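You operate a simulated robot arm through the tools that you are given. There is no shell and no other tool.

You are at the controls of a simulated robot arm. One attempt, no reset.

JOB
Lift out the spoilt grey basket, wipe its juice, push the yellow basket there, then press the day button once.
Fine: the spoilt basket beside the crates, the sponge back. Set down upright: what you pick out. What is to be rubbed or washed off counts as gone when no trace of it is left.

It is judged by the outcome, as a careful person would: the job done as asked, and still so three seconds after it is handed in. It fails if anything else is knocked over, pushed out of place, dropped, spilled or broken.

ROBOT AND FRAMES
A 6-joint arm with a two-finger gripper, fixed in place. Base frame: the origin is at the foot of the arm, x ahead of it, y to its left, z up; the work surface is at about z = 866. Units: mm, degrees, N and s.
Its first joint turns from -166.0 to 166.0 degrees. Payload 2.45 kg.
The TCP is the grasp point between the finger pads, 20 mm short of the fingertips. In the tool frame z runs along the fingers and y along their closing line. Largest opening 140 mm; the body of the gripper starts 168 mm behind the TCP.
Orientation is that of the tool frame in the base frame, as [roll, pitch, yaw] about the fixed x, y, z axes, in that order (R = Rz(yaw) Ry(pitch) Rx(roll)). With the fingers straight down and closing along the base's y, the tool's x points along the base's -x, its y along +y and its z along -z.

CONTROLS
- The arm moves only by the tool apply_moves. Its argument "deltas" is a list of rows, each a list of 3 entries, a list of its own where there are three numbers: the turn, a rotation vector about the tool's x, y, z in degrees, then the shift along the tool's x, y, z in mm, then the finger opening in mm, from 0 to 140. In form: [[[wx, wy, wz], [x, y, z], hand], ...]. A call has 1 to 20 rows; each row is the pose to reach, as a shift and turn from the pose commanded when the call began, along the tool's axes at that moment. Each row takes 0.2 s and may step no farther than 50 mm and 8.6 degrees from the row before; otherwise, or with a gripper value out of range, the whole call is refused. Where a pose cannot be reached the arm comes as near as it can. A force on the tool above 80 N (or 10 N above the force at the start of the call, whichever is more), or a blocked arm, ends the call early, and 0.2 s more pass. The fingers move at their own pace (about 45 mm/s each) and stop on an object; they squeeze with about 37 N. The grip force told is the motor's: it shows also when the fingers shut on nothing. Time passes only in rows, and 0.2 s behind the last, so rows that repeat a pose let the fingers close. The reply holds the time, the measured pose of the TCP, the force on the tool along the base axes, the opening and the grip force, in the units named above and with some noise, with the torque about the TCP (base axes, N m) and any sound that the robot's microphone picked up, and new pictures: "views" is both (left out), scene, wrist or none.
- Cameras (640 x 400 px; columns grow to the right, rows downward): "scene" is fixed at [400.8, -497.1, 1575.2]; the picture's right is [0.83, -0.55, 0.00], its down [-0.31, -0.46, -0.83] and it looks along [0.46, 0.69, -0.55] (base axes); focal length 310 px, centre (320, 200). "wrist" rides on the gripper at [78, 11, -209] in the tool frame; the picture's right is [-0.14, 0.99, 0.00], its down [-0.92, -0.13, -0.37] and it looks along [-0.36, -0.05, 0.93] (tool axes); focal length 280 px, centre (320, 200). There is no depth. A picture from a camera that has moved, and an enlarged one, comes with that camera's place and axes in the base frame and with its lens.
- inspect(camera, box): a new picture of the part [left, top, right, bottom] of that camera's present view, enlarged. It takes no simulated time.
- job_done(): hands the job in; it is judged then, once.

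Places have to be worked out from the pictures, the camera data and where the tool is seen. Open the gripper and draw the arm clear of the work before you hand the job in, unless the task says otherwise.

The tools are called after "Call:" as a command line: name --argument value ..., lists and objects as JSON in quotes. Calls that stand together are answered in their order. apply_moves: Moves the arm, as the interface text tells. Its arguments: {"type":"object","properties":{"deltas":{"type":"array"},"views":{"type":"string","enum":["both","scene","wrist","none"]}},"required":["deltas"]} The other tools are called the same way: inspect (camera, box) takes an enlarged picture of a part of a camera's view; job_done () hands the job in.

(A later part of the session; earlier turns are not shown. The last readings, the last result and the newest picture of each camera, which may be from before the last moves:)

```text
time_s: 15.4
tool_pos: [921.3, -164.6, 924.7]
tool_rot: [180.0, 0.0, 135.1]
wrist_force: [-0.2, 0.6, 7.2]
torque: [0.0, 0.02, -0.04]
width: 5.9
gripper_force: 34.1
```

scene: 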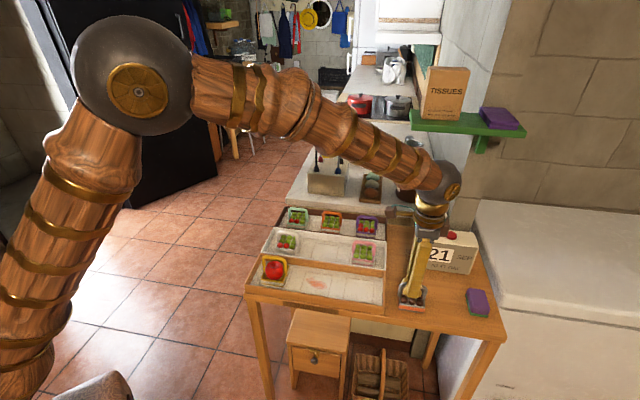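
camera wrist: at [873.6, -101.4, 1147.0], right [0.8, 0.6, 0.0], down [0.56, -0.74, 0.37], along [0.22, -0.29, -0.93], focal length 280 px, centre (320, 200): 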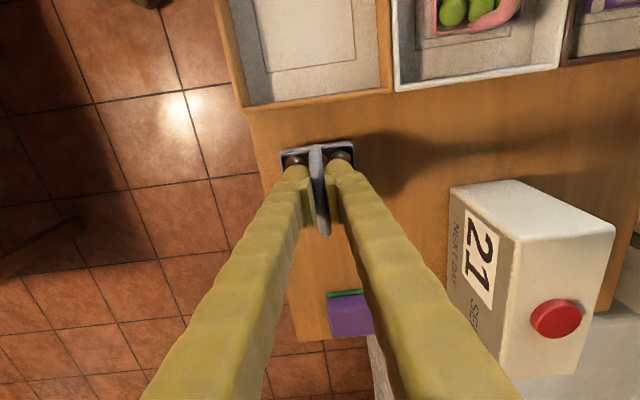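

The force jumped to +7 N: the basket stands on the table (so the crate floor is about 7 mm above the table). I ease off slightly, then open the fingers slowly.

Call:
apply_moves --deltas '[[[0, 0, 0], [0, 0, -0.6], 0], [[0, 0, 0], [0, 0, -0.6], 14], [[0, 0, 0], [0, 0, -0.6], 26], [[0, 0, 0], [0, 0, -0.6], 40], [[0, 0, 0], [0, 0, -0.6], 50], [[0, 0, 0], [0, 0, -0.6], 50]]'

Call:
inspect --camera "scene" --box '[370, 240, 450, 315]'

Call:
inspect --camera "wrist" --box '[250, 100, 400, 250]'

```text
time_s: 16.8
tool_pos: [921.9, -163.8, 926.4]
tool_rot: [179.9, -0.1, 135.0]
wrist_force: [-0.2, 0.7, 0.2]
torque: [0.03, 0.01, -0.01]
width: 49.9
gripper_force: 0.1
camera wrist: at [873.8, -101.5, 1134.7], right [0.8, 0.6, 0.0], down [0.56, -0.74, 0.37], along [0.22, -0.29, -0.93], focal length 280 px, centre (320, 200)
```

scene: 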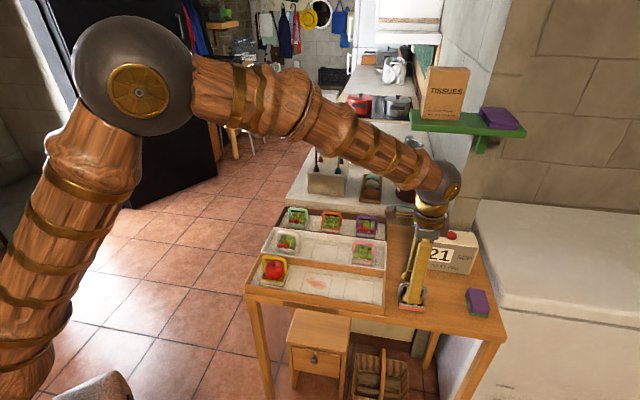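
wrist: 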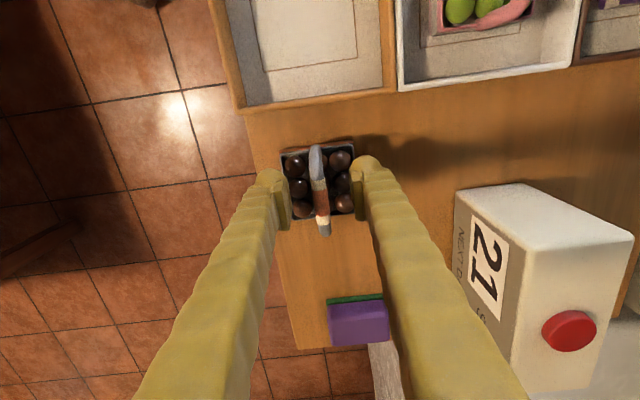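

```text
5.33 times, centred on (410, 278) of scene
camera zoom: at [400.8, -497.1, 1575.2], right [0.83, -0.55, 0.0], down [-0.31, -0.46, -0.83], along [0.46, 0.69, -0.55], focal length 1651 px, centre (-160, -213)
```

zoom: 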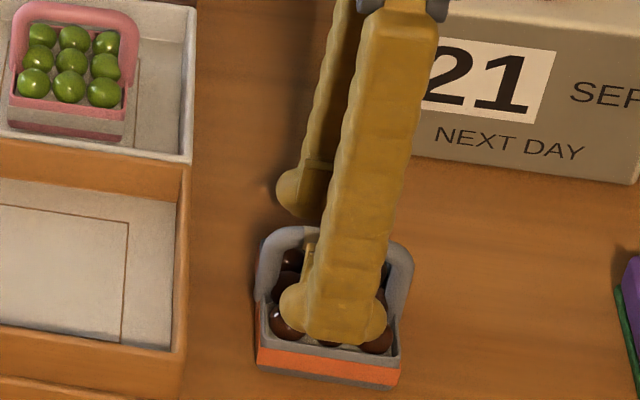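

```text
2.67 times, centred on (325, 175) of wrist
camera zoom: at [873.8, -101.5, 1134.7], right [0.8, 0.6, 0.0], down [0.56, -0.74, 0.37], along [0.22, -0.29, -0.93], focal length 748 px, centre (307, 267)
```

zoom: 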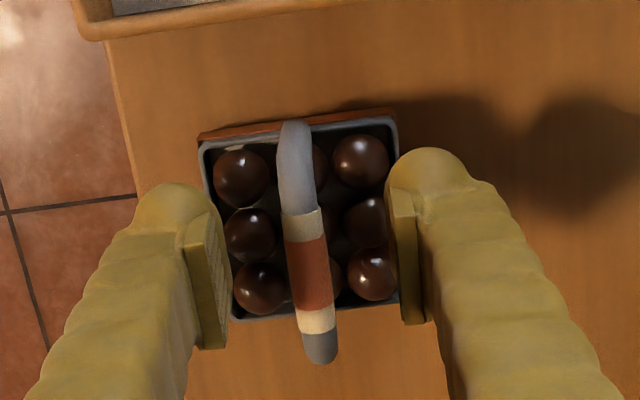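

The grey basket stands upright and free on the table. I rise straight off it, then tilt the tool 30° outward along the crate axis and go to a spot about 140 mm above the sponge to test reach and view it.

Call:
apply_moves --deltas '[[[0, 0, 0], [0, 0, -30], 50], [[0, 0, 0], [0, 0, -70], 50], [[0, 0, 0], [0, 0, -110], 60], [[0, -6, 0], [-35, 3, -110], 80], [[0, -12, 0], [-70, 7, -110], 100], [[0, -18, 0], [-105, 10, -110], 100], [[0, -24, 0], [-140, 14, -110], 100], [[0, -30, 0], [-176, 17, -110], 100], [[0, -30, 0], [-176, 17, -110], 100]]'

```text
time_s: 18.8
tool_pos: [1058.5, -277.4, 1035.8]
tool_rot: [180.0, 30.2, 135.1]
wrist_force: [0.9, 0.3, 0.9]
torque: [0.02, 0.04, -0.01]
width: 100.2
gripper_force: 0.0
camera wrist: at [945.0, -147.4, 1176.6], right [0.78, 0.62, 0.07], down [0.34, -0.52, 0.78], along [0.52, -0.59, -0.62], focal length 280 px, centre (320, 200)
```

scene: 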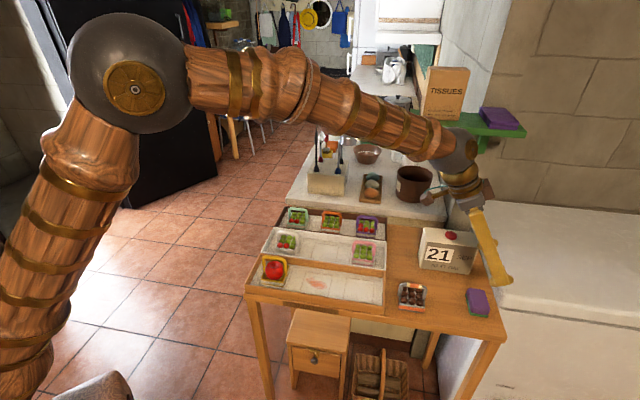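
wrist: 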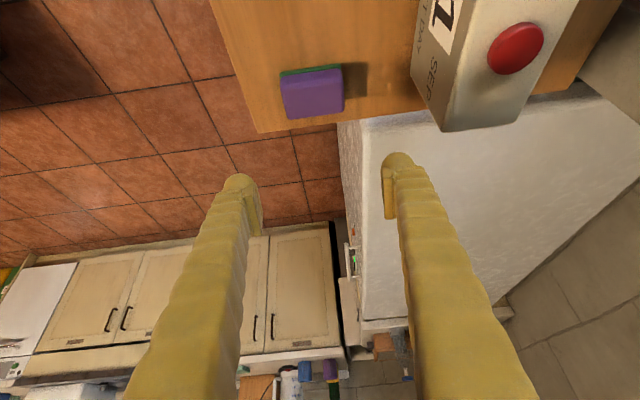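

The tilted pose was reached exactly. I enlarge the sponge in the wrist view to refine its place before going down.

Call:
inspect --camera "wrist" --box '[250, 40, 380, 140]'

Call:
inspect --camera "scene" --box '[380, 190, 520, 330]'

```text
4.00 times, centred on (315, 90) of wrist
camera zoom: at [945.0, -147.4, 1176.6], right [0.78, 0.62, 0.07], down [0.34, -0.52, 0.78], along [0.52, -0.59, -0.62], focal length 1122 px, centre (340, 640)
```

zoom: 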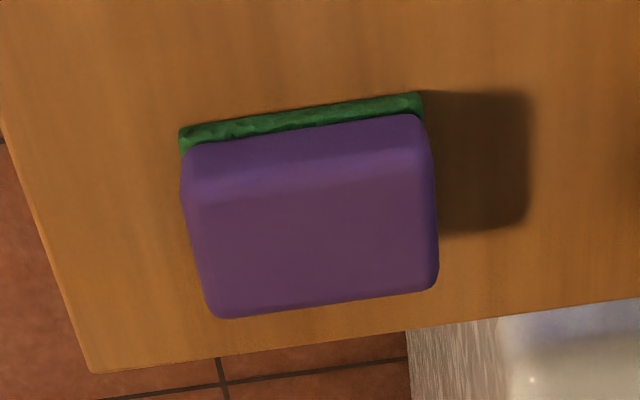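

```text
2.86 times, centred on (450, 260) of scene
camera zoom: at [400.8, -497.1, 1575.2], right [0.83, -0.55, 0.0], down [-0.31, -0.46, -0.83], along [0.46, 0.69, -0.55], focal length 884 px, centre (-51, 29)
```

zoom: 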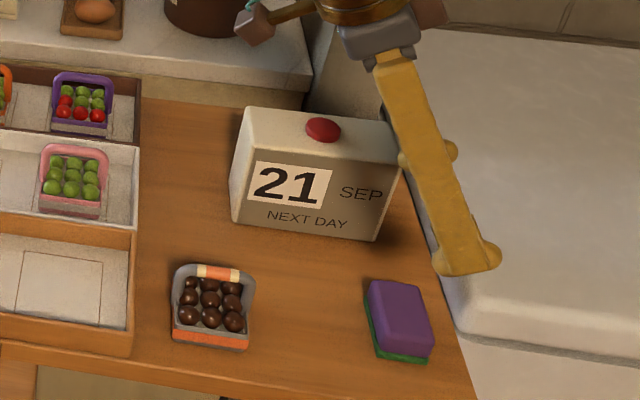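

The sponge lies square to the crate axes: centre r≈946, n≈555, top z≈894. I descend to just above it with the fingers open at 100 mm and check the alignment.

Call:
apply_moves --deltas '[[[0, 0, 0], [19.6, 1, 31.4], 100], [[0, 0, 0], [39.3, 2, 62.7], 100], [[0, 0, 0], [53, 2, 84.7], 100], [[0, 0, 0], [58.9, 2, 94.1], 100], [[0, 0, 0], [58.9, 2, 94.1], 100]]'

Call:
inspect --camera "wrist" --box '[210, 60, 430, 250]'

Call:
inspect --camera "scene" --box '[440, 240, 520, 330]'

```text
time_s: 20.0
tool_pos: [1056.3, -273.5, 923.9]
tool_rot: [-180.0, 30.0, 135.0]
wrist_force: [0.3, 0.2, -0.2]
torque: [0.04, 0.01, 0.01]
width: 99.9
gripper_force: 0.0
camera wrist: at [942.3, -144.6, 1065.3], right [0.78, 0.62, 0.07], down [0.34, -0.52, 0.78], along [0.52, -0.59, -0.62], focal length 280 px, centre (320, 200)
```

scene: 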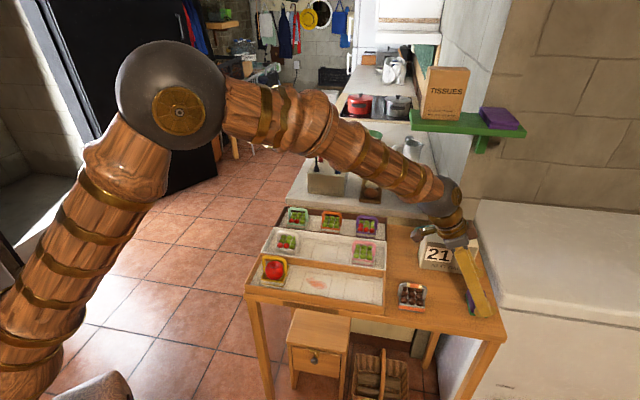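
wrist: 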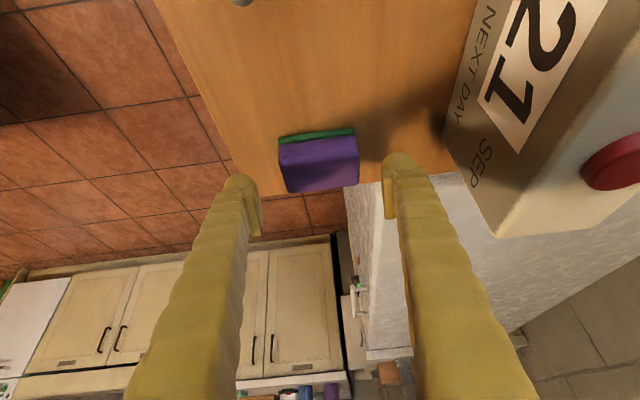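

```text
2.11 times, centred on (320, 155) of wrist
camera zoom: at [942.3, -144.6, 1065.3], right [0.78, 0.62, 0.07], down [0.34, -0.52, 0.78], along [0.52, -0.59, -0.62], focal length 590 px, centre (320, 295)
```

zoom: 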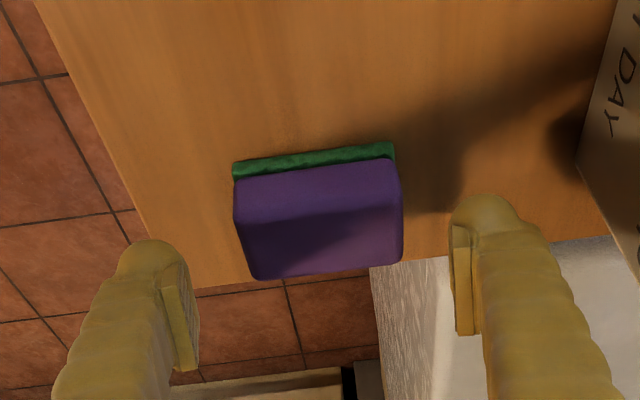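

```text
4.44 times, centred on (480, 285) of scene
camera zoom: at [400.8, -497.1, 1575.2], right [0.83, -0.55, 0.0], down [-0.31, -0.46, -0.83], along [0.46, 0.69, -0.55], focal length 1376 px, centre (-391, -178)
```

zoom: 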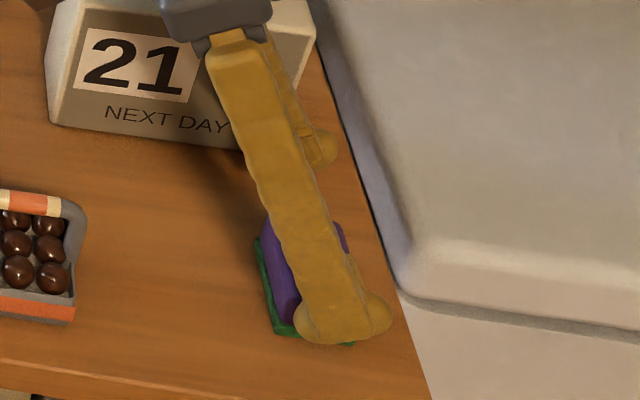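

Well centred. I go down the last 27 mm (lowest finger corner about 5 mm over the table) and check the force before closing.

Call:
apply_moves --deltas '[[[0, 0, 0], [5, 0, 8.7], 100], [[0, 0, 0], [10, 0, 17.3], 100], [[0, 0, 0], [13, 0, 22.5], 100], [[0, 0, 0], [13, 0, 22.5], 100]]'

Call:
inspect --camera "scene" --box '[450, 260, 520, 330]'

Call:
inspect --camera "wrist" --box '[210, 100, 430, 250]'

```text
time_s: 21.0
tool_pos: [1055.3, -274.3, 900.3]
tool_rot: [-180.0, 30.0, 135.1]
wrist_force: [-0.2, -0.5, -0.6]
torque: [0.01, 0.03, -0.01]
width: 99.8
gripper_force: 0.1
camera wrist: at [942.1, -144.7, 1041.1], right [0.78, 0.62, 0.07], down [0.34, -0.52, 0.78], along [0.52, -0.59, -0.62], focal length 280 px, centre (320, 200)
```

scene: 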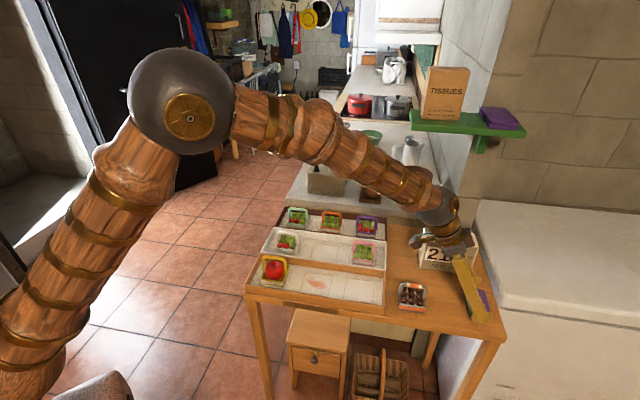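
wrist: 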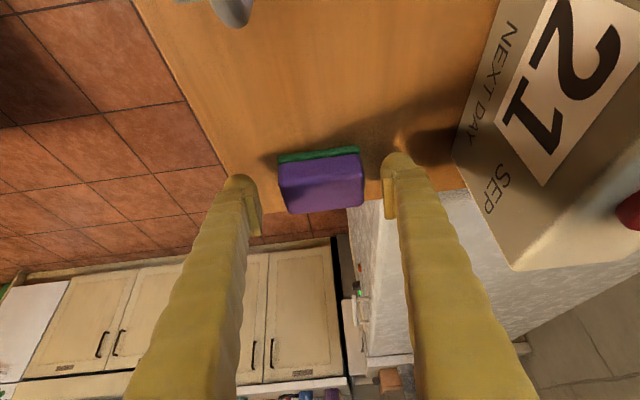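

```text
5.71 times, centred on (485, 295) of scene
camera zoom: at [400.8, -497.1, 1575.2], right [0.83, -0.55, 0.0], down [-0.31, -0.46, -0.83], along [0.46, 0.69, -0.55], focal length 1769 px, centre (-623, -343)
```

zoom: 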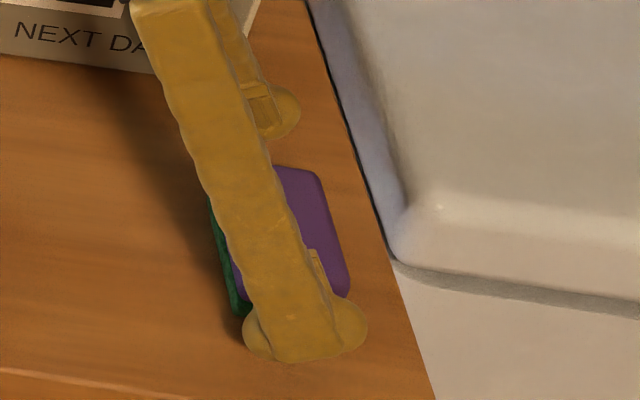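

```text
2.67 times, centred on (320, 175) of wrist
camera zoom: at [942.1, -144.7, 1041.1], right [0.78, 0.62, 0.07], down [0.34, -0.52, 0.78], along [0.52, -0.59, -0.62], focal length 748 px, centre (320, 267)
```

zoom: 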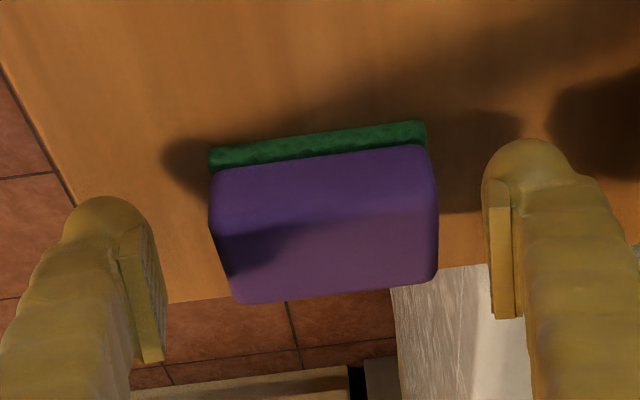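

Clear of the table and centred on the sponge. I close on its ends.

Call:
apply_moves --deltas '[[[0, 0, 0], [0, 0, 0], 85], [[0, 0, 0], [0, 0, 0], 70], [[0, 0, 0], [0, 0, 0], 55], [[0, 0, 0], [0, 0, 0], 45], [[0, 0, 0], [0, 0, 0], 45]]' --views "wrist"

Call:
inspect --camera "scene" --box '[450, 260, 520, 330]'

```text
time_s: 22.2
tool_pos: [1056.0, -273.4, 899.6]
tool_rot: [-179.9, 30.0, 135.1]
wrist_force: [-0.6, 0.3, 2.9]
torque: [-0.05, -0.03, -0.01]
width: 67.8
gripper_force: 36.7
camera wrist: at [942.1, -144.7, 1041.4], right [0.78, 0.62, 0.07], down [0.34, -0.52, 0.78], along [0.52, -0.59, -0.62], focal length 280 px, centre (320, 200)
```

wrist: 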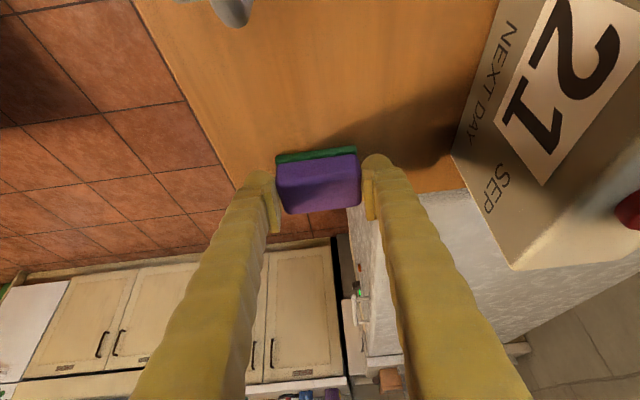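

```text
5.71 times, centred on (485, 295) of scene
camera zoom: at [400.8, -497.1, 1575.2], right [0.83, -0.55, 0.0], down [-0.31, -0.46, -0.83], along [0.46, 0.69, -0.55], focal length 1769 px, centre (-623, -343)
```

zoom: 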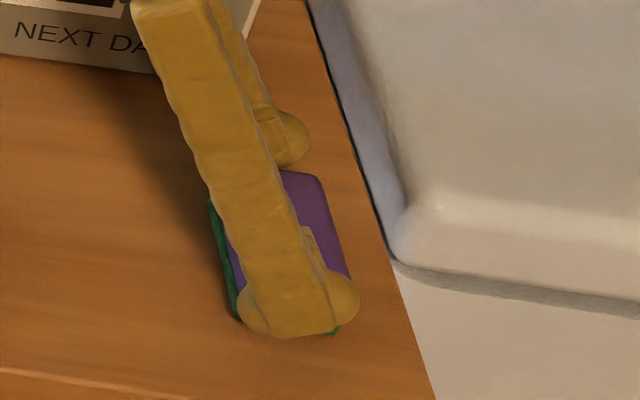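

Gripped at 67.8 mm with 37 N. I lift straight up slowly and check that the sponge comes along level.

Call:
apply_moves --deltas '[[[0, 0, 0], [-5, 0, -8.7], 45], [[0, 0, 0], [-15, 0, -26], 45], [[0, 0, 0], [-32.5, 0, -56.3], 45], [[0, 0, 0], [-50, 0, -86.6], 45], [[0, 0, 0], [-65, 0, -112.6], 45], [[0, 0, 0], [-65, 0, -112.6], 45]]'

Call:
inspect --camera "scene" --box '[440, 200, 530, 310]'

```text
time_s: 23.6
tool_pos: [1055.4, -272.9, 1031.8]
tool_rot: [179.9, 30.0, 135.1]
wrist_force: [-0.3, -0.2, -0.3]
torque: [0.03, 0.0, 0.03]
width: 67.9
gripper_force: 37.4
camera wrist: at [941.8, -144.6, 1173.0], right [0.78, 0.62, 0.07], down [0.34, -0.52, 0.78], along [0.52, -0.59, -0.62], focal length 280 px, centre (320, 200)
```

scene: 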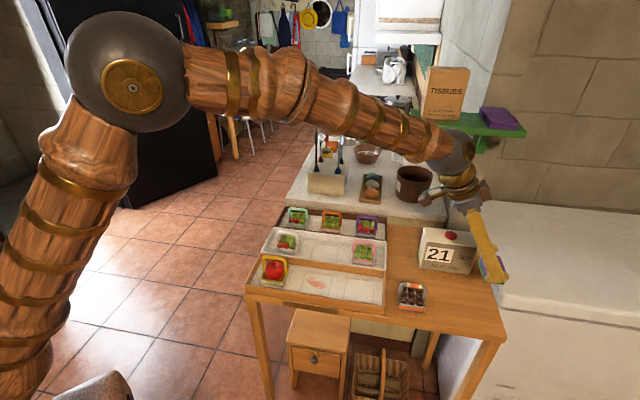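
wrist: 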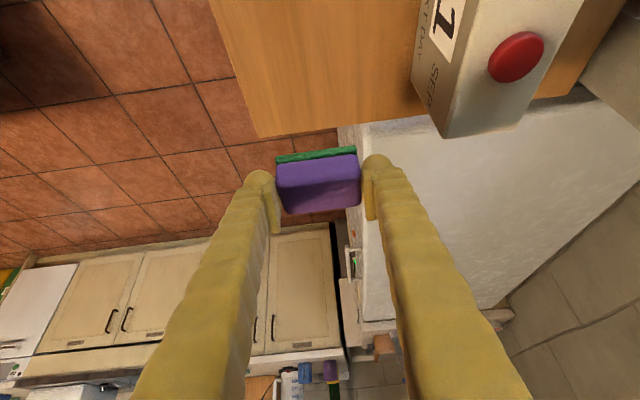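

```text
3.64 times, centred on (485, 255) of scene
camera zoom: at [400.8, -497.1, 1575.2], right [0.83, -0.55, 0.0], down [-0.31, -0.46, -0.83], along [0.46, 0.69, -0.55], focal length 1126 px, centre (-280, 0)
```

zoom: 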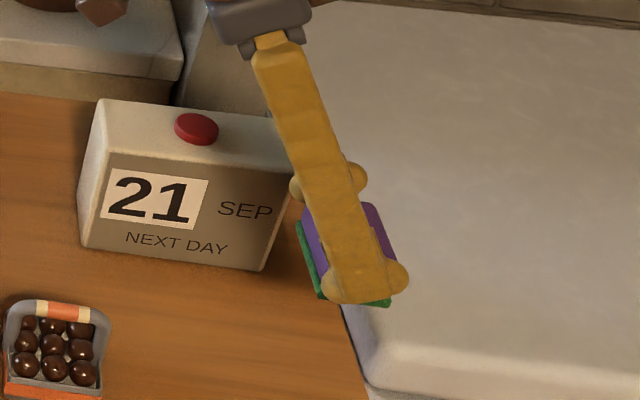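

The sponge is held level. Carrying it high over the grey basket, I move to above slot 2 while yawing +90°, so the sponge's long side lies along the crate and the fingers keep clear of the crate walls.

Call:
apply_moves --deltas '[[[-1.8, 0, -3.1], [15.2, -0.9, -8.8], 45], [[-5.4, 0, -9.4], [45.5, -2.8, -26.3], 45], [[-9.5, 0, -16.4], [79.7, -4.8, -46], 45], [[-13.5, 0, -23.4], [113.8, -6.9, -65.7], 45], [[-17.6, 0, -30.4], [147.9, -9, -85.4], 45], [[-21.6, 0, -37.4], [182.1, -11, -105.1], 45], [[-25.7, 0, -44.4], [216.2, -13.1, -124.8], 45], [[-29.7, 0, -51.4], [250.3, -15.2, -144.5], 45], [[-33.8, 0, -58.5], [284.5, -17.3, -164.3], 45], [[-37.8, 0, -65.5], [318.6, -19.3, -184], 45], [[-41.4, 0, -71.7], [349, -21.2, -201.5], 45], [[-43.7, 0, -75.6], [367.9, -22.3, -212.4], 45], [[-45, 0, -77.94], [379.3, -23, -219], 45], [[-45, 0, -77.94], [379.3, -23, -219], 45]]'

Call:
inspect --camera "scene" --box '[240, 190, 440, 310]'

```text
time_s: 26.6
tool_pos: [730.1, 19.8, 1029.9]
tool_rot: [179.9, 30.0, -134.8]
wrist_force: [-0.7, 0.7, -0.1]
torque: [0.05, -0.02, 0.0]
width: 67.9
gripper_force: 37.3
camera wrist: at [601.1, -94.2, 1171.4], right [-0.62, 0.78, 0.07], down [0.52, 0.34, 0.78], along [0.59, 0.52, -0.62], focal length 280 px, centre (320, 200)
```

scene: 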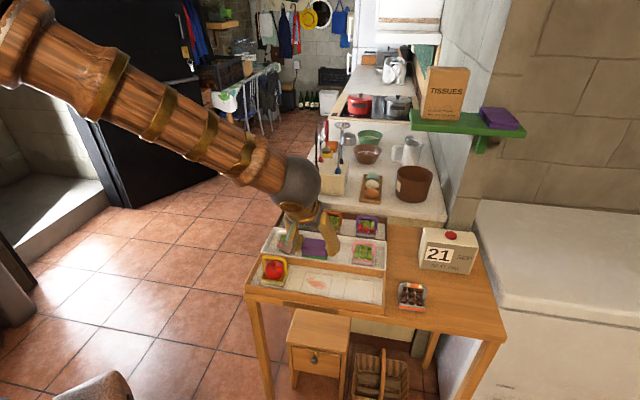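
wrist: 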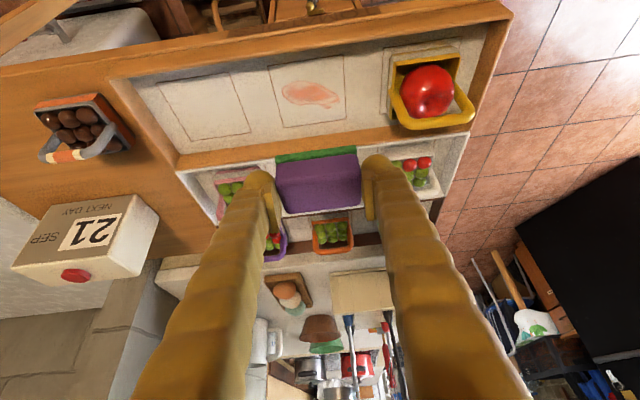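

```text
3.20 times, centred on (340, 250) of scene
camera zoom: at [400.8, -497.1, 1575.2], right [0.83, -0.55, 0.0], down [-0.31, -0.46, -0.83], along [0.46, 0.69, -0.55], focal length 991 px, centre (256, 40)
```

zoom: 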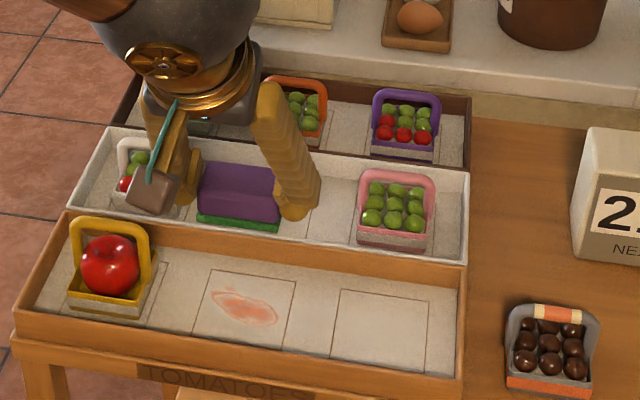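

Pose reached with the sponge level above slot 2. I enlarge the stain and the crate from the wrist view to fix the stain extents and the wall clearances.

Call:
inspect --camera "wrist" --box '[240, 40, 400, 140]'

Call:
inspect --camera "wrist" --box '[150, 0, 520, 200]'

```text
4.00 times, centred on (320, 90) of wrist
camera zoom: at [601.1, -94.2, 1171.4], right [-0.62, 0.78, 0.07], down [0.52, 0.34, 0.78], along [0.59, 0.52, -0.62], focal length 1122 px, centre (320, 640)
```

zoom: 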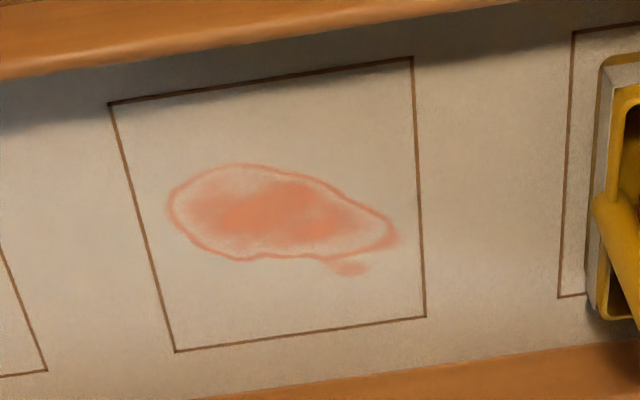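

```text
1.73 times, centred on (335, 100) of wrist
camera zoom: at [601.1, -94.2, 1171.4], right [-0.62, 0.78, 0.07], down [0.52, 0.34, 0.78], along [0.59, 0.52, -0.62], focal length 485 px, centre (294, 373)
```

zoom: 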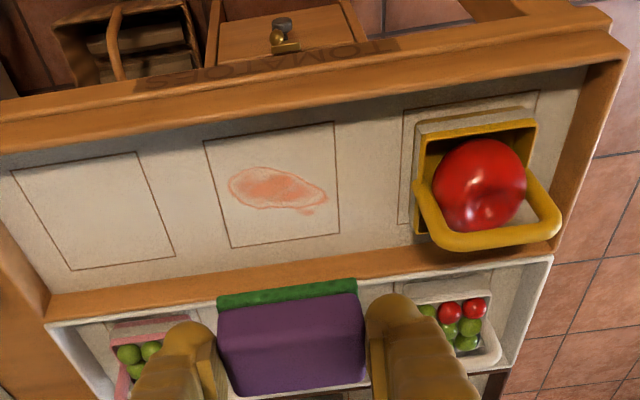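

The stain spans about r 469–536, n 518–562 inside slot 2 (centre ≈ (503, 540)); the crate rim is only ~20 mm above its floor, so the tilted fingers clear it. I lower the sponge to a few millimetres above the floor, centred on the stain.

Call:
apply_moves --deltas '[[[0, 0, 0], [15, -0.2, 26], 45], [[0, 0, 0], [32, -0.4, 56], 45], [[0, 0, 0], [47, -0.6, 86], 45], [[0, 0, 0], [54, -0.7, 99], 45], [[0, 0, 0], [56.4, -0.7, 103.7], 45], [[0, 0, 0], [56.4, -0.7, 103.7], 45]]'

Call:
inspect --camera "scene" --box '[260, 220, 380, 310]'

Call:
inspect --camera "wrist" --box '[200, 80, 460, 260]'

```text
time_s: 28.0
tool_pos: [731.3, 22.1, 912.3]
tool_rot: [179.9, 30.0, -134.9]
wrist_force: [-0.3, -0.5, -0.1]
torque: [-0.02, 0.01, -0.01]
width: 67.9
gripper_force: 36.7
camera wrist: at [603.3, -92.1, 1053.6], right [-0.62, 0.78, 0.07], down [0.52, 0.34, 0.78], along [0.59, 0.52, -0.62], focal length 280 px, centre (320, 200)
```

scene: 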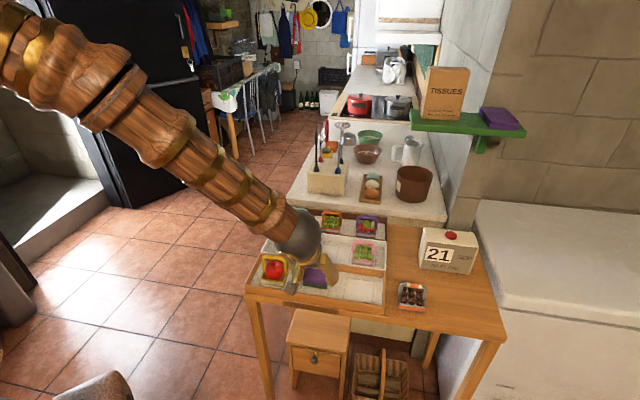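
wrist: 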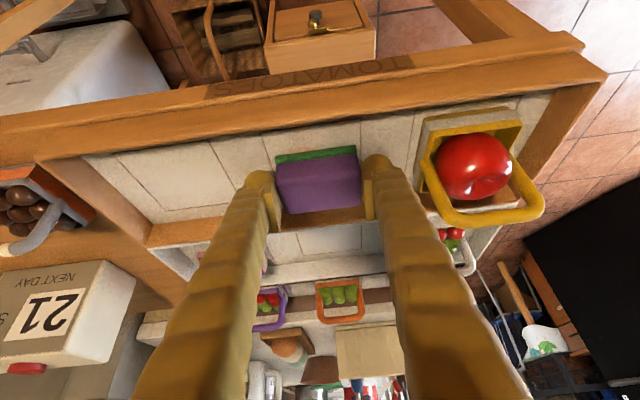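

```text
4.44 times, centred on (320, 265) of scene
camera zoom: at [400.8, -497.1, 1575.2], right [0.83, -0.55, 0.0], down [-0.31, -0.46, -0.83], along [0.46, 0.69, -0.55], focal length 1376 px, centre (320, -89)
```

zoom: 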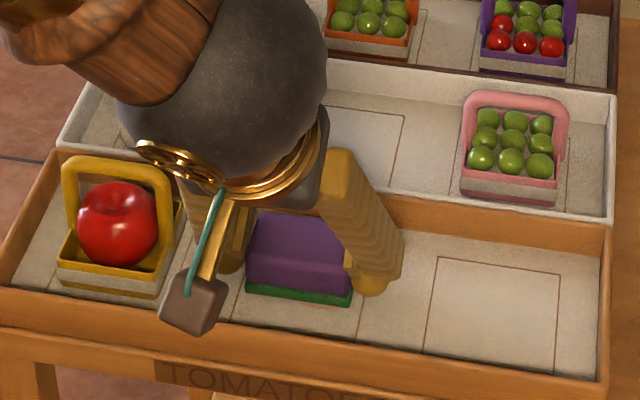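

```text
2.22 times, centred on (330, 170) of wrist
camera zoom: at [603.3, -92.1, 1053.6], right [-0.62, 0.78, 0.07], down [0.52, 0.34, 0.78], along [0.59, 0.52, -0.62], focal length 623 px, centre (298, 267)
```

zoom: 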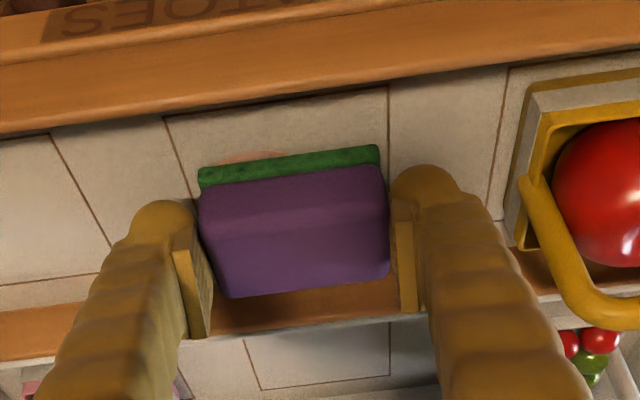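

The sponge hovers a few mm over the stain, clear of the walls and the yellow basket. I lower it slowly until the force shows contact.

Call:
apply_moves --deltas '[[[0, 0, 0], [1.2, 0, 2.2], 45], [[0, 0, 0], [2, 0, 3.5], 45], [[0, 0, 0], [2.5, 0, 4.33], 45], [[0, 0, 0], [2.5, 0, 4.33], 45]]' --views "none"

```text
time_s: 29.0
tool_pos: [733.3, 22.3, 907.2]
tool_rot: [-180.0, 30.0, -135.0]
wrist_force: [-0.5, -0.3, 2.2]
torque: [0.0, -0.07, 0.01]
width: 67.7
gripper_force: 36.7
```

Call:
apply_moves --deltas '[[[0, 0, 0], [0.3, 0, 0.5], 45], [[0, 0, 0], [0.5, 0, 0.87], 45], [[0, 0, 0], [0.5, 0, 0.87], 45]]' --views "none"

```text
time_s: 29.8
tool_pos: [733.9, 23.0, 906.3]
tool_rot: [180.0, 30.0, -134.9]
wrist_force: [-3.0, 2.7, 15.9]
torque: [0.19, -0.01, 0.05]
width: 67.9
gripper_force: 37.0
```

Contact at ~16 N. I ease off by 0.3 mm and make a first gentle back-and-forth stroke across the crate, watching forces and the grip.

Call:
apply_moves --deltas '[[[0, 0, 0], [-0.15, 0, -0.26], 45], [[0, 0, 0], [7.64, 0, -4.76], 45], [[0, 0, 0], [15.44, 0, -9.26], 45], [[0, 0, 0], [7.64, 0, -4.76], 45], [[0, 0, 0], [-0.15, 0, -0.26], 45], [[0, 0, 0], [-7.08, 0, 3.74], 45], [[0, 0, 0], [-14.01, 0, 7.74], 45], [[0, 0, 0], [-7.08, 0, 3.74], 45], [[0, 0, 0], [-0.15, 0, -0.26], 45]]'

Call:
inspect --camera "wrist" --box '[200, 80, 460, 260]'

Call:
inspect --camera "scene" --box '[260, 220, 380, 310]'

```text
time_s: 31.8
tool_pos: [732.5, 21.3, 907.1]
tool_rot: [179.9, 30.1, -134.8]
wrist_force: [8.0, 9.3, 15.9]
torque: [0.41, -0.35, 0.07]
width: 68.1
gripper_force: 36.8
camera wrist: at [603.1, -92.4, 1047.5], right [-0.62, 0.78, 0.07], down [0.52, 0.34, 0.78], along [0.59, 0.52, -0.62], focal length 280 px, centre (320, 200)
```

scene: 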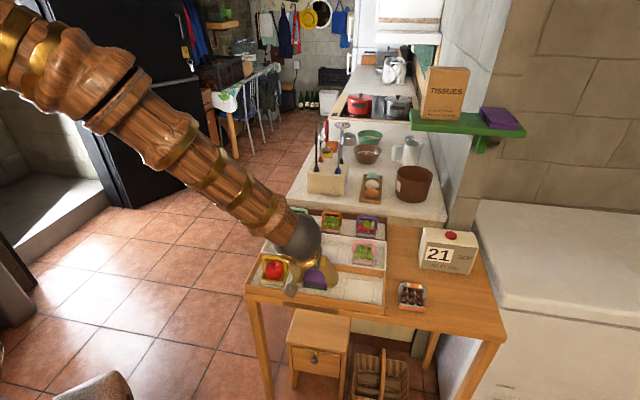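
wrist: 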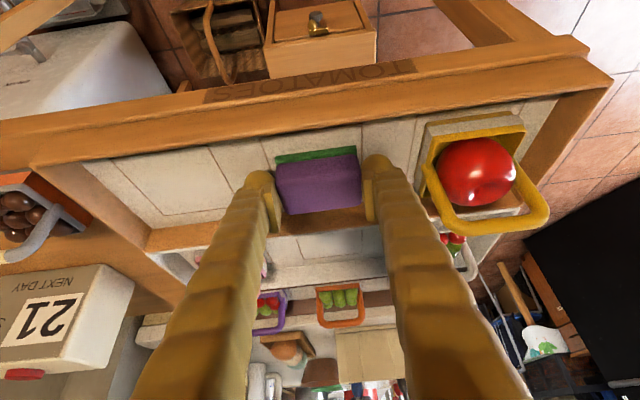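

```text
2.22 times, centred on (330, 170) of wrist
camera zoom: at [603.1, -92.4, 1047.5], right [-0.62, 0.78, 0.07], down [0.52, 0.34, 0.78], along [0.59, 0.52, -0.62], focal length 623 px, centre (298, 267)
```

zoom: 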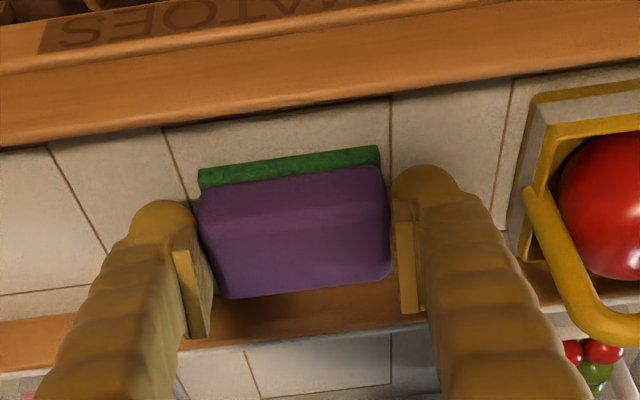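

```text
4.44 times, centred on (320, 265) of scene
camera zoom: at [400.8, -497.1, 1575.2], right [0.83, -0.55, 0.0], down [-0.31, -0.46, -0.83], along [0.46, 0.69, -0.55], focal length 1376 px, centre (320, -89)
```

zoom: 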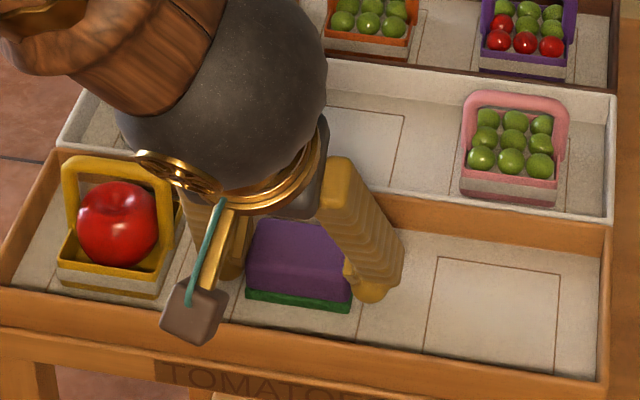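

The wipe works: the strip in front of the sponge is clean already and the grip holds. I continue with wider strokes, offset ±12 mm along the crate, to cover the whole stain area.

Call:
apply_moves --deltas '[[[0, 0, 0], [0, -6, 0], 45], [[0, 0, 0], [7.79, -12, -4.5], 45], [[0, 0, 0], [15.59, -12, -9], 45], [[0, 0, 0], [7.79, -12, -4.5], 45], [[0, 0, 0], [0, -12, 0], 45], [[0, 0, 0], [-7.79, -12, 4.5], 45], [[0, 0, 0], [-15.59, -12, 9], 45], [[0, 0, 0], [-15.59, -4, 9], 45], [[0, 0, 0], [-15.59, 4, 9], 45], [[0, 0, 0], [-15.59, 12, 9], 45], [[0, 0, 0], [-7.79, 12, 4.5], 45], [[0, 0, 0], [0, 12, 0], 45], [[0, 0, 0], [7.79, 12, -4.5], 45], [[0, 0, 0], [15.59, 12, -9], 45], [[0, 0, 0], [15.59, 4, -9], 45], [[0, 0, 0], [15.59, -4, -9], 45], [[0, 0, 0], [7.79, 0, -4.5], 45], [[0, 0, 0], [0, 0, 0], 45], [[0, 0, 0], [-7.79, 0, 4.5], 45], [[0, 0, 0], [0, 0, 0], 45]]'

Call:
inspect --camera "wrist" --box '[200, 80, 460, 260]'

```text
time_s: 36.0
tool_pos: [731.7, 22.2, 904.5]
tool_rot: [180.0, 30.0, -134.8]
wrist_force: [1.3, 2.7, 3.8]
torque: [0.21, -0.19, 0.04]
width: 67.8
gripper_force: 37.0
camera wrist: at [603.3, -91.8, 1046.8], right [-0.62, 0.78, 0.07], down [0.52, 0.34, 0.78], along [0.59, 0.52, -0.62], focal length 280 px, centre (320, 200)
```

scene: 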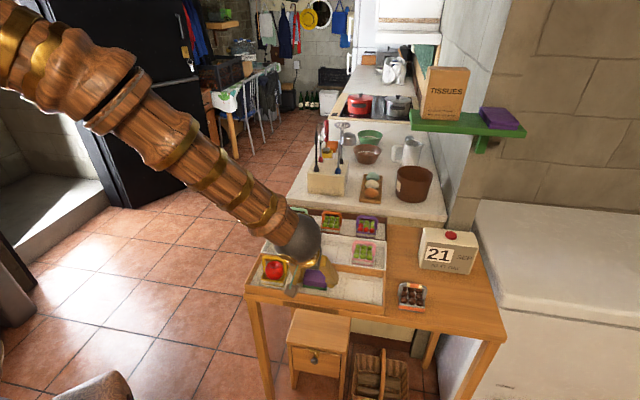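
wrist: 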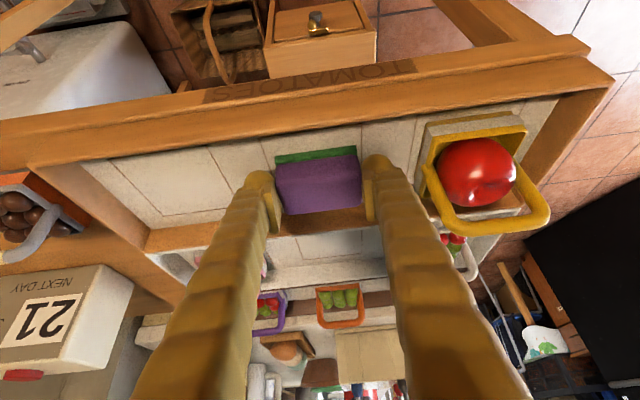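

```text
2.22 times, centred on (330, 170) of wrist
camera zoom: at [603.3, -91.8, 1046.8], right [-0.62, 0.78, 0.07], down [0.52, 0.34, 0.78], along [0.59, 0.52, -0.62], focal length 623 px, centre (298, 267)
```

zoom: 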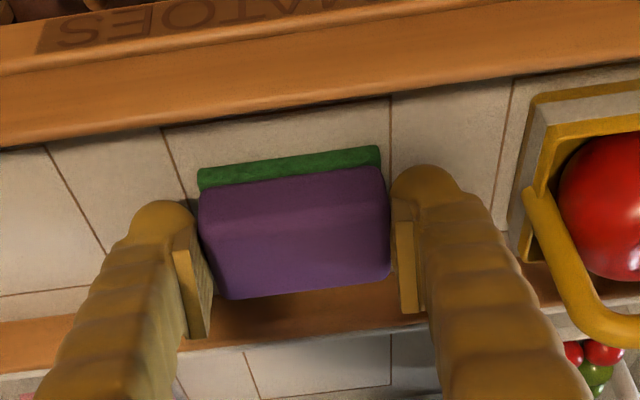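

Now I lift the sponge well up to look at the slot floor.

Call:
apply_moves --deltas '[[[0, 0, 0], [-10, 0, -17.3], 45], [[0, 0, 0], [-27, 0, -46.8], 45], [[0, 0, 0], [-45, 0, -78], 45], [[0, 0, 0], [-61, 0, -105.7], 45], [[0, 0, 0], [-61, 0, -105.7], 45]]'

Call:
inspect --camera "wrist" --box '[240, 40, 400, 140]'

Call:
inspect --camera "scene" --box '[280, 250, 360, 310]'

Call:
inspect --camera "wrist" --box '[230, 120, 420, 250]'

```text
time_s: 37.2
tool_pos: [731.2, 23.6, 1029.4]
tool_rot: [-180.0, 30.1, -134.9]
wrist_force: [0.3, 0.5, -0.2]
torque: [-0.03, -0.01, 0.02]
width: 67.8
gripper_force: 36.9
camera wrist: at [602.3, -91.3, 1169.9], right [-0.62, 0.78, 0.07], down [0.52, 0.34, 0.78], along [0.59, 0.52, -0.62], focal length 280 px, centre (320, 200)
```

scene: 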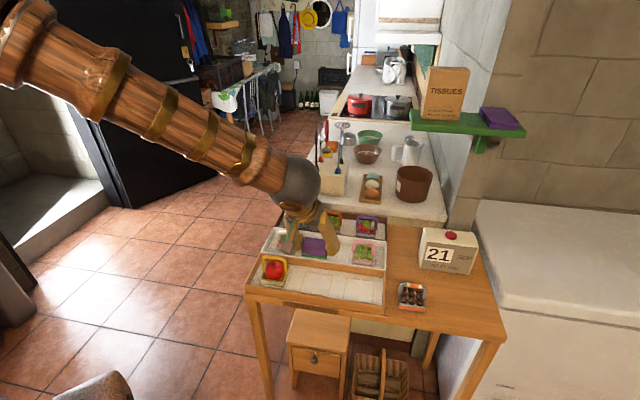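
wrist: 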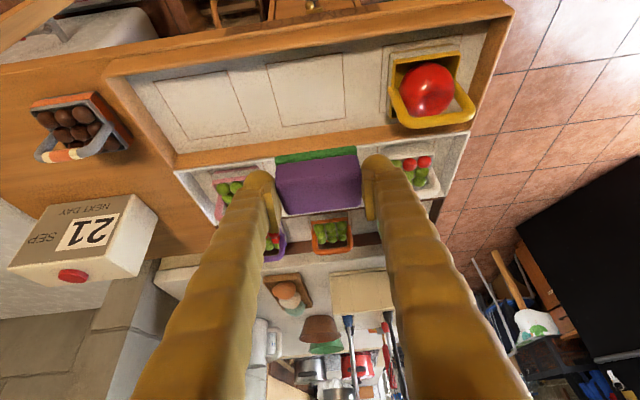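

```text
4.00 times, centred on (320, 90) of wrist
camera zoom: at [602.3, -91.3, 1169.9], right [-0.62, 0.78, 0.07], down [0.52, 0.34, 0.78], along [0.59, 0.52, -0.62], focal length 1122 px, centre (320, 640)
```

zoom: 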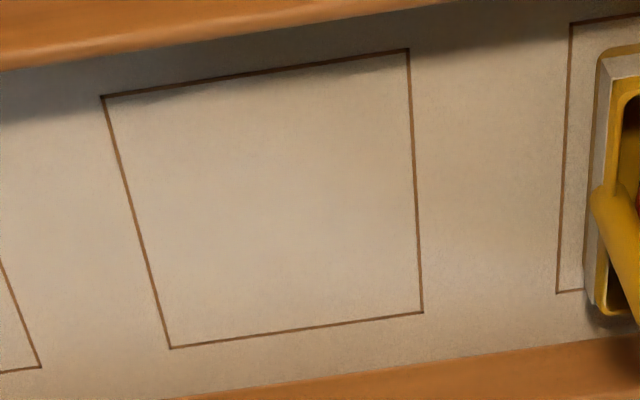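

```text
6.67 times, centred on (320, 280) of scene
camera zoom: at [400.8, -497.1, 1575.2], right [0.83, -0.55, 0.0], down [-0.31, -0.46, -0.83], along [0.46, 0.69, -0.55], focal length 2064 px, centre (320, -333)
```

zoom: 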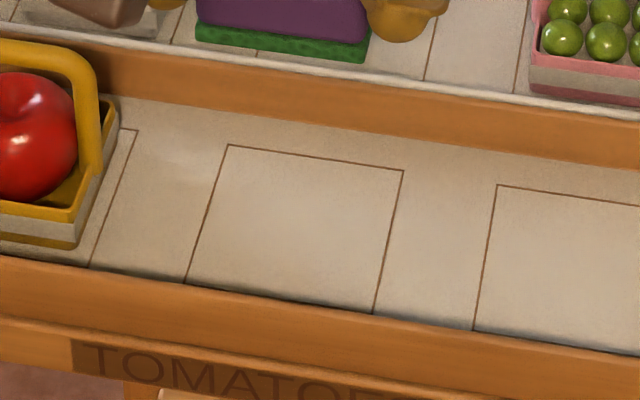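

```text
3.08 times, centred on (325, 185) of wrist
camera zoom: at [602.3, -91.3, 1169.9], right [-0.62, 0.78, 0.07], down [0.52, 0.34, 0.78], along [0.59, 0.52, -0.62], focal length 863 px, centre (305, 246)
```

zoom: 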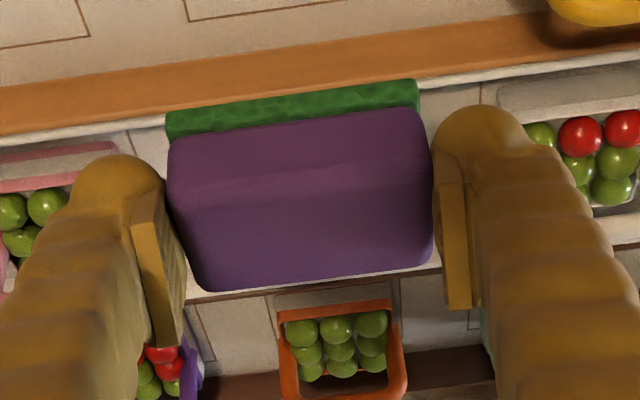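

The stain seems gone. I look even closer for a faint trace before returning the sponge.

Call:
inspect --camera "wrist" --box '[265, 60, 345, 120]'

Call:
inspect --camera "scene" --box '[295, 265, 335, 300]'

Call:
inspect --camera "wrist" --box '[150, 50, 250, 140]'

```text
6.67 times, centred on (305, 90) of wrist
camera zoom: at [602.3, -91.3, 1169.9], right [-0.62, 0.78, 0.07], down [0.52, 0.34, 0.78], along [0.59, 0.52, -0.62], focal length 1869 px, centre (420, 933)
```

zoom: 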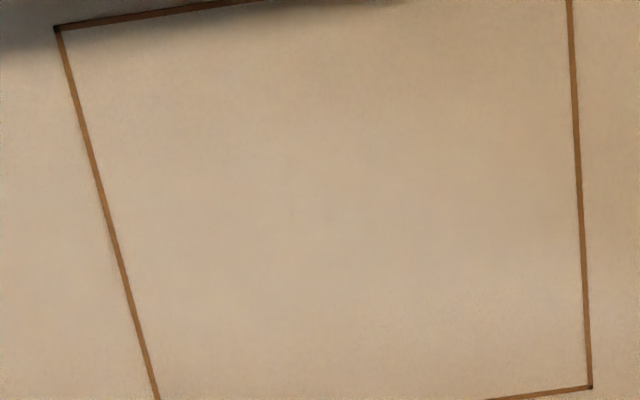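

```text
11.43 times, centred on (315, 282) of scene
camera zoom: at [400.8, -497.1, 1575.2], right [0.83, -0.55, 0.0], down [-0.31, -0.46, -0.83], along [0.46, 0.69, -0.55], focal length 3538 px, centre (377, -743)
```

zoom: 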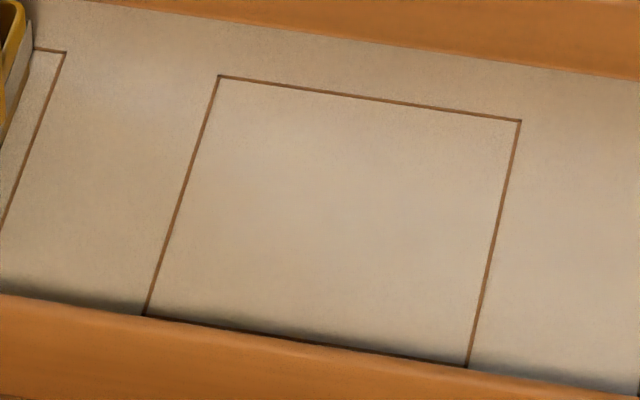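

```text
4.44 times, centred on (200, 95) of wrist
camera zoom: at [602.3, -91.3, 1169.9], right [-0.62, 0.78, 0.07], down [0.52, 0.34, 0.78], along [0.59, 0.52, -0.62], focal length 1246 px, centre (853, 667)
```

zoom: 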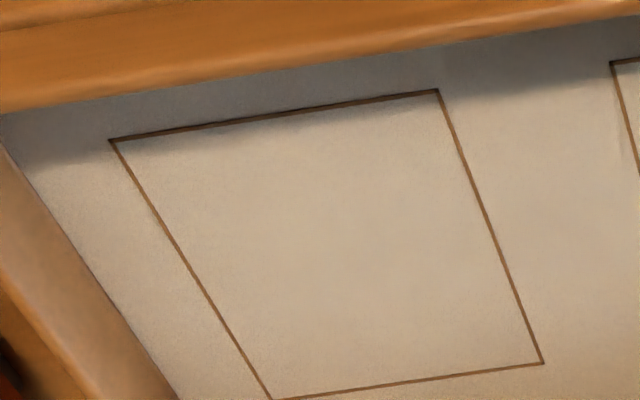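

No trace of juice remains. I carry the sponge back by the same route in reverse, un-yawing 90°, to above its original place.

Call:
apply_moves --deltas '[[[1.8, 0, 3.1], [-0.7, -17.5, 0.3], 45], [[5.4, 0, 9.4], [-2.2, -52.5, 0.9], 45], [[9.5, 0, 16.4], [-3.8, -91.9, 1.6], 45], [[13.5, 0, 23.4], [-5.5, -131.3, 2.3], 45], [[17.6, 0, 30.4], [-7.1, -170.7, 3], 45], [[21.6, 0, 37.4], [-8.8, -210.1, 3.7], 45], [[25.7, 0, 44.4], [-10.4, -249.5, 4.4], 45], [[29.7, 0, 51.4], [-12.1, -288.9, 5.1], 45], [[33.8, 0, 58.5], [-13.7, -328.3, 5.8], 45], [[37.8, 0, 65.5], [-15.4, -367.7, 6.5], 45], [[41.4, 0, 71.7], [-16.8, -402.7, 7.1], 45], [[43.7, 0, 75.6], [-17.8, -424.6, 7.5], 45], [[45, 0, 77.94], [-18.3, -437.7, 7.7], 45], [[45, 0, 77.94], [-18.3, -437.7, 7.7], 45]]'

Call:
inspect --camera "wrist" --box '[210, 60, 430, 250]'

Call:
inspect --camera "scene" --box '[380, 200, 530, 320]'

```text
time_s: 40.2
tool_pos: [1055.5, -273.1, 1031.0]
tool_rot: [180.0, 29.9, 135.1]
wrist_force: [0.2, -0.2, 0.4]
torque: [0.0, 0.03, 0.0]
width: 67.9
gripper_force: 37.2
camera wrist: at [941.6, -143.7, 1172.2], right [0.78, 0.62, 0.07], down [0.34, -0.52, 0.78], along [0.52, -0.59, -0.62], focal length 280 px, centre (320, 200)
```

scene: 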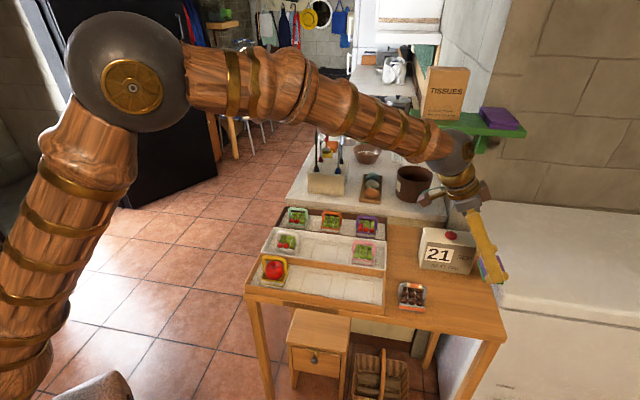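
wrist: 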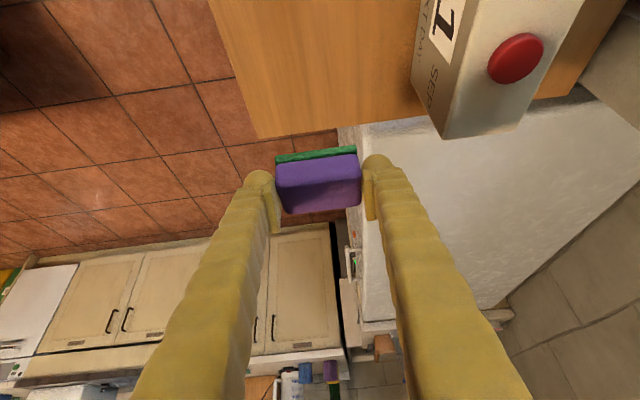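

```text
2.11 times, centred on (320, 155) of wrist
camera zoom: at [941.6, -143.7, 1172.2], right [0.78, 0.62, 0.07], down [0.34, -0.52, 0.78], along [0.52, -0.59, -0.62], focal length 590 px, centre (320, 295)
```

zoom: 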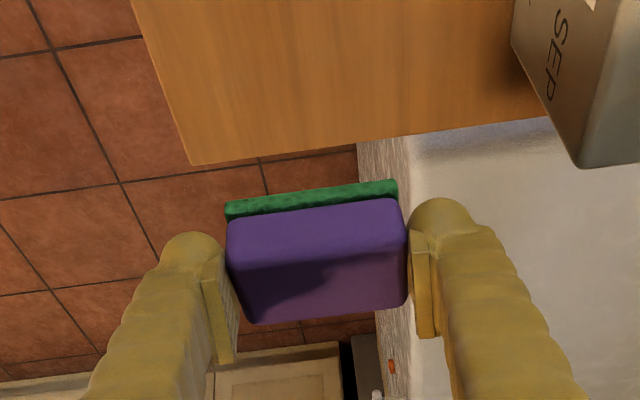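

```text
3.33 times, centred on (455, 260) of scene
camera zoom: at [400.8, -497.1, 1575.2], right [0.83, -0.55, 0.0], down [-0.31, -0.46, -0.83], along [0.46, 0.69, -0.55], focal length 1032 px, centre (-130, 0)
```

zoom: 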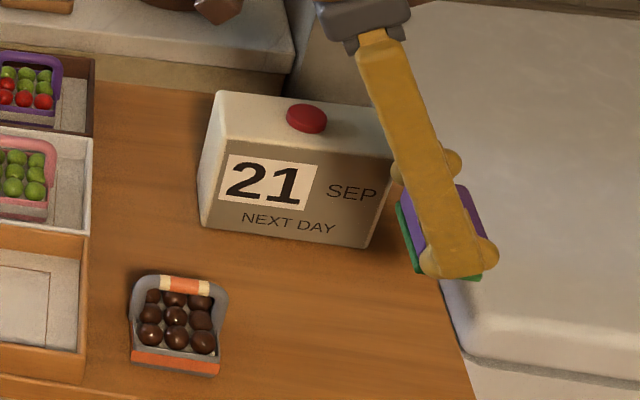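

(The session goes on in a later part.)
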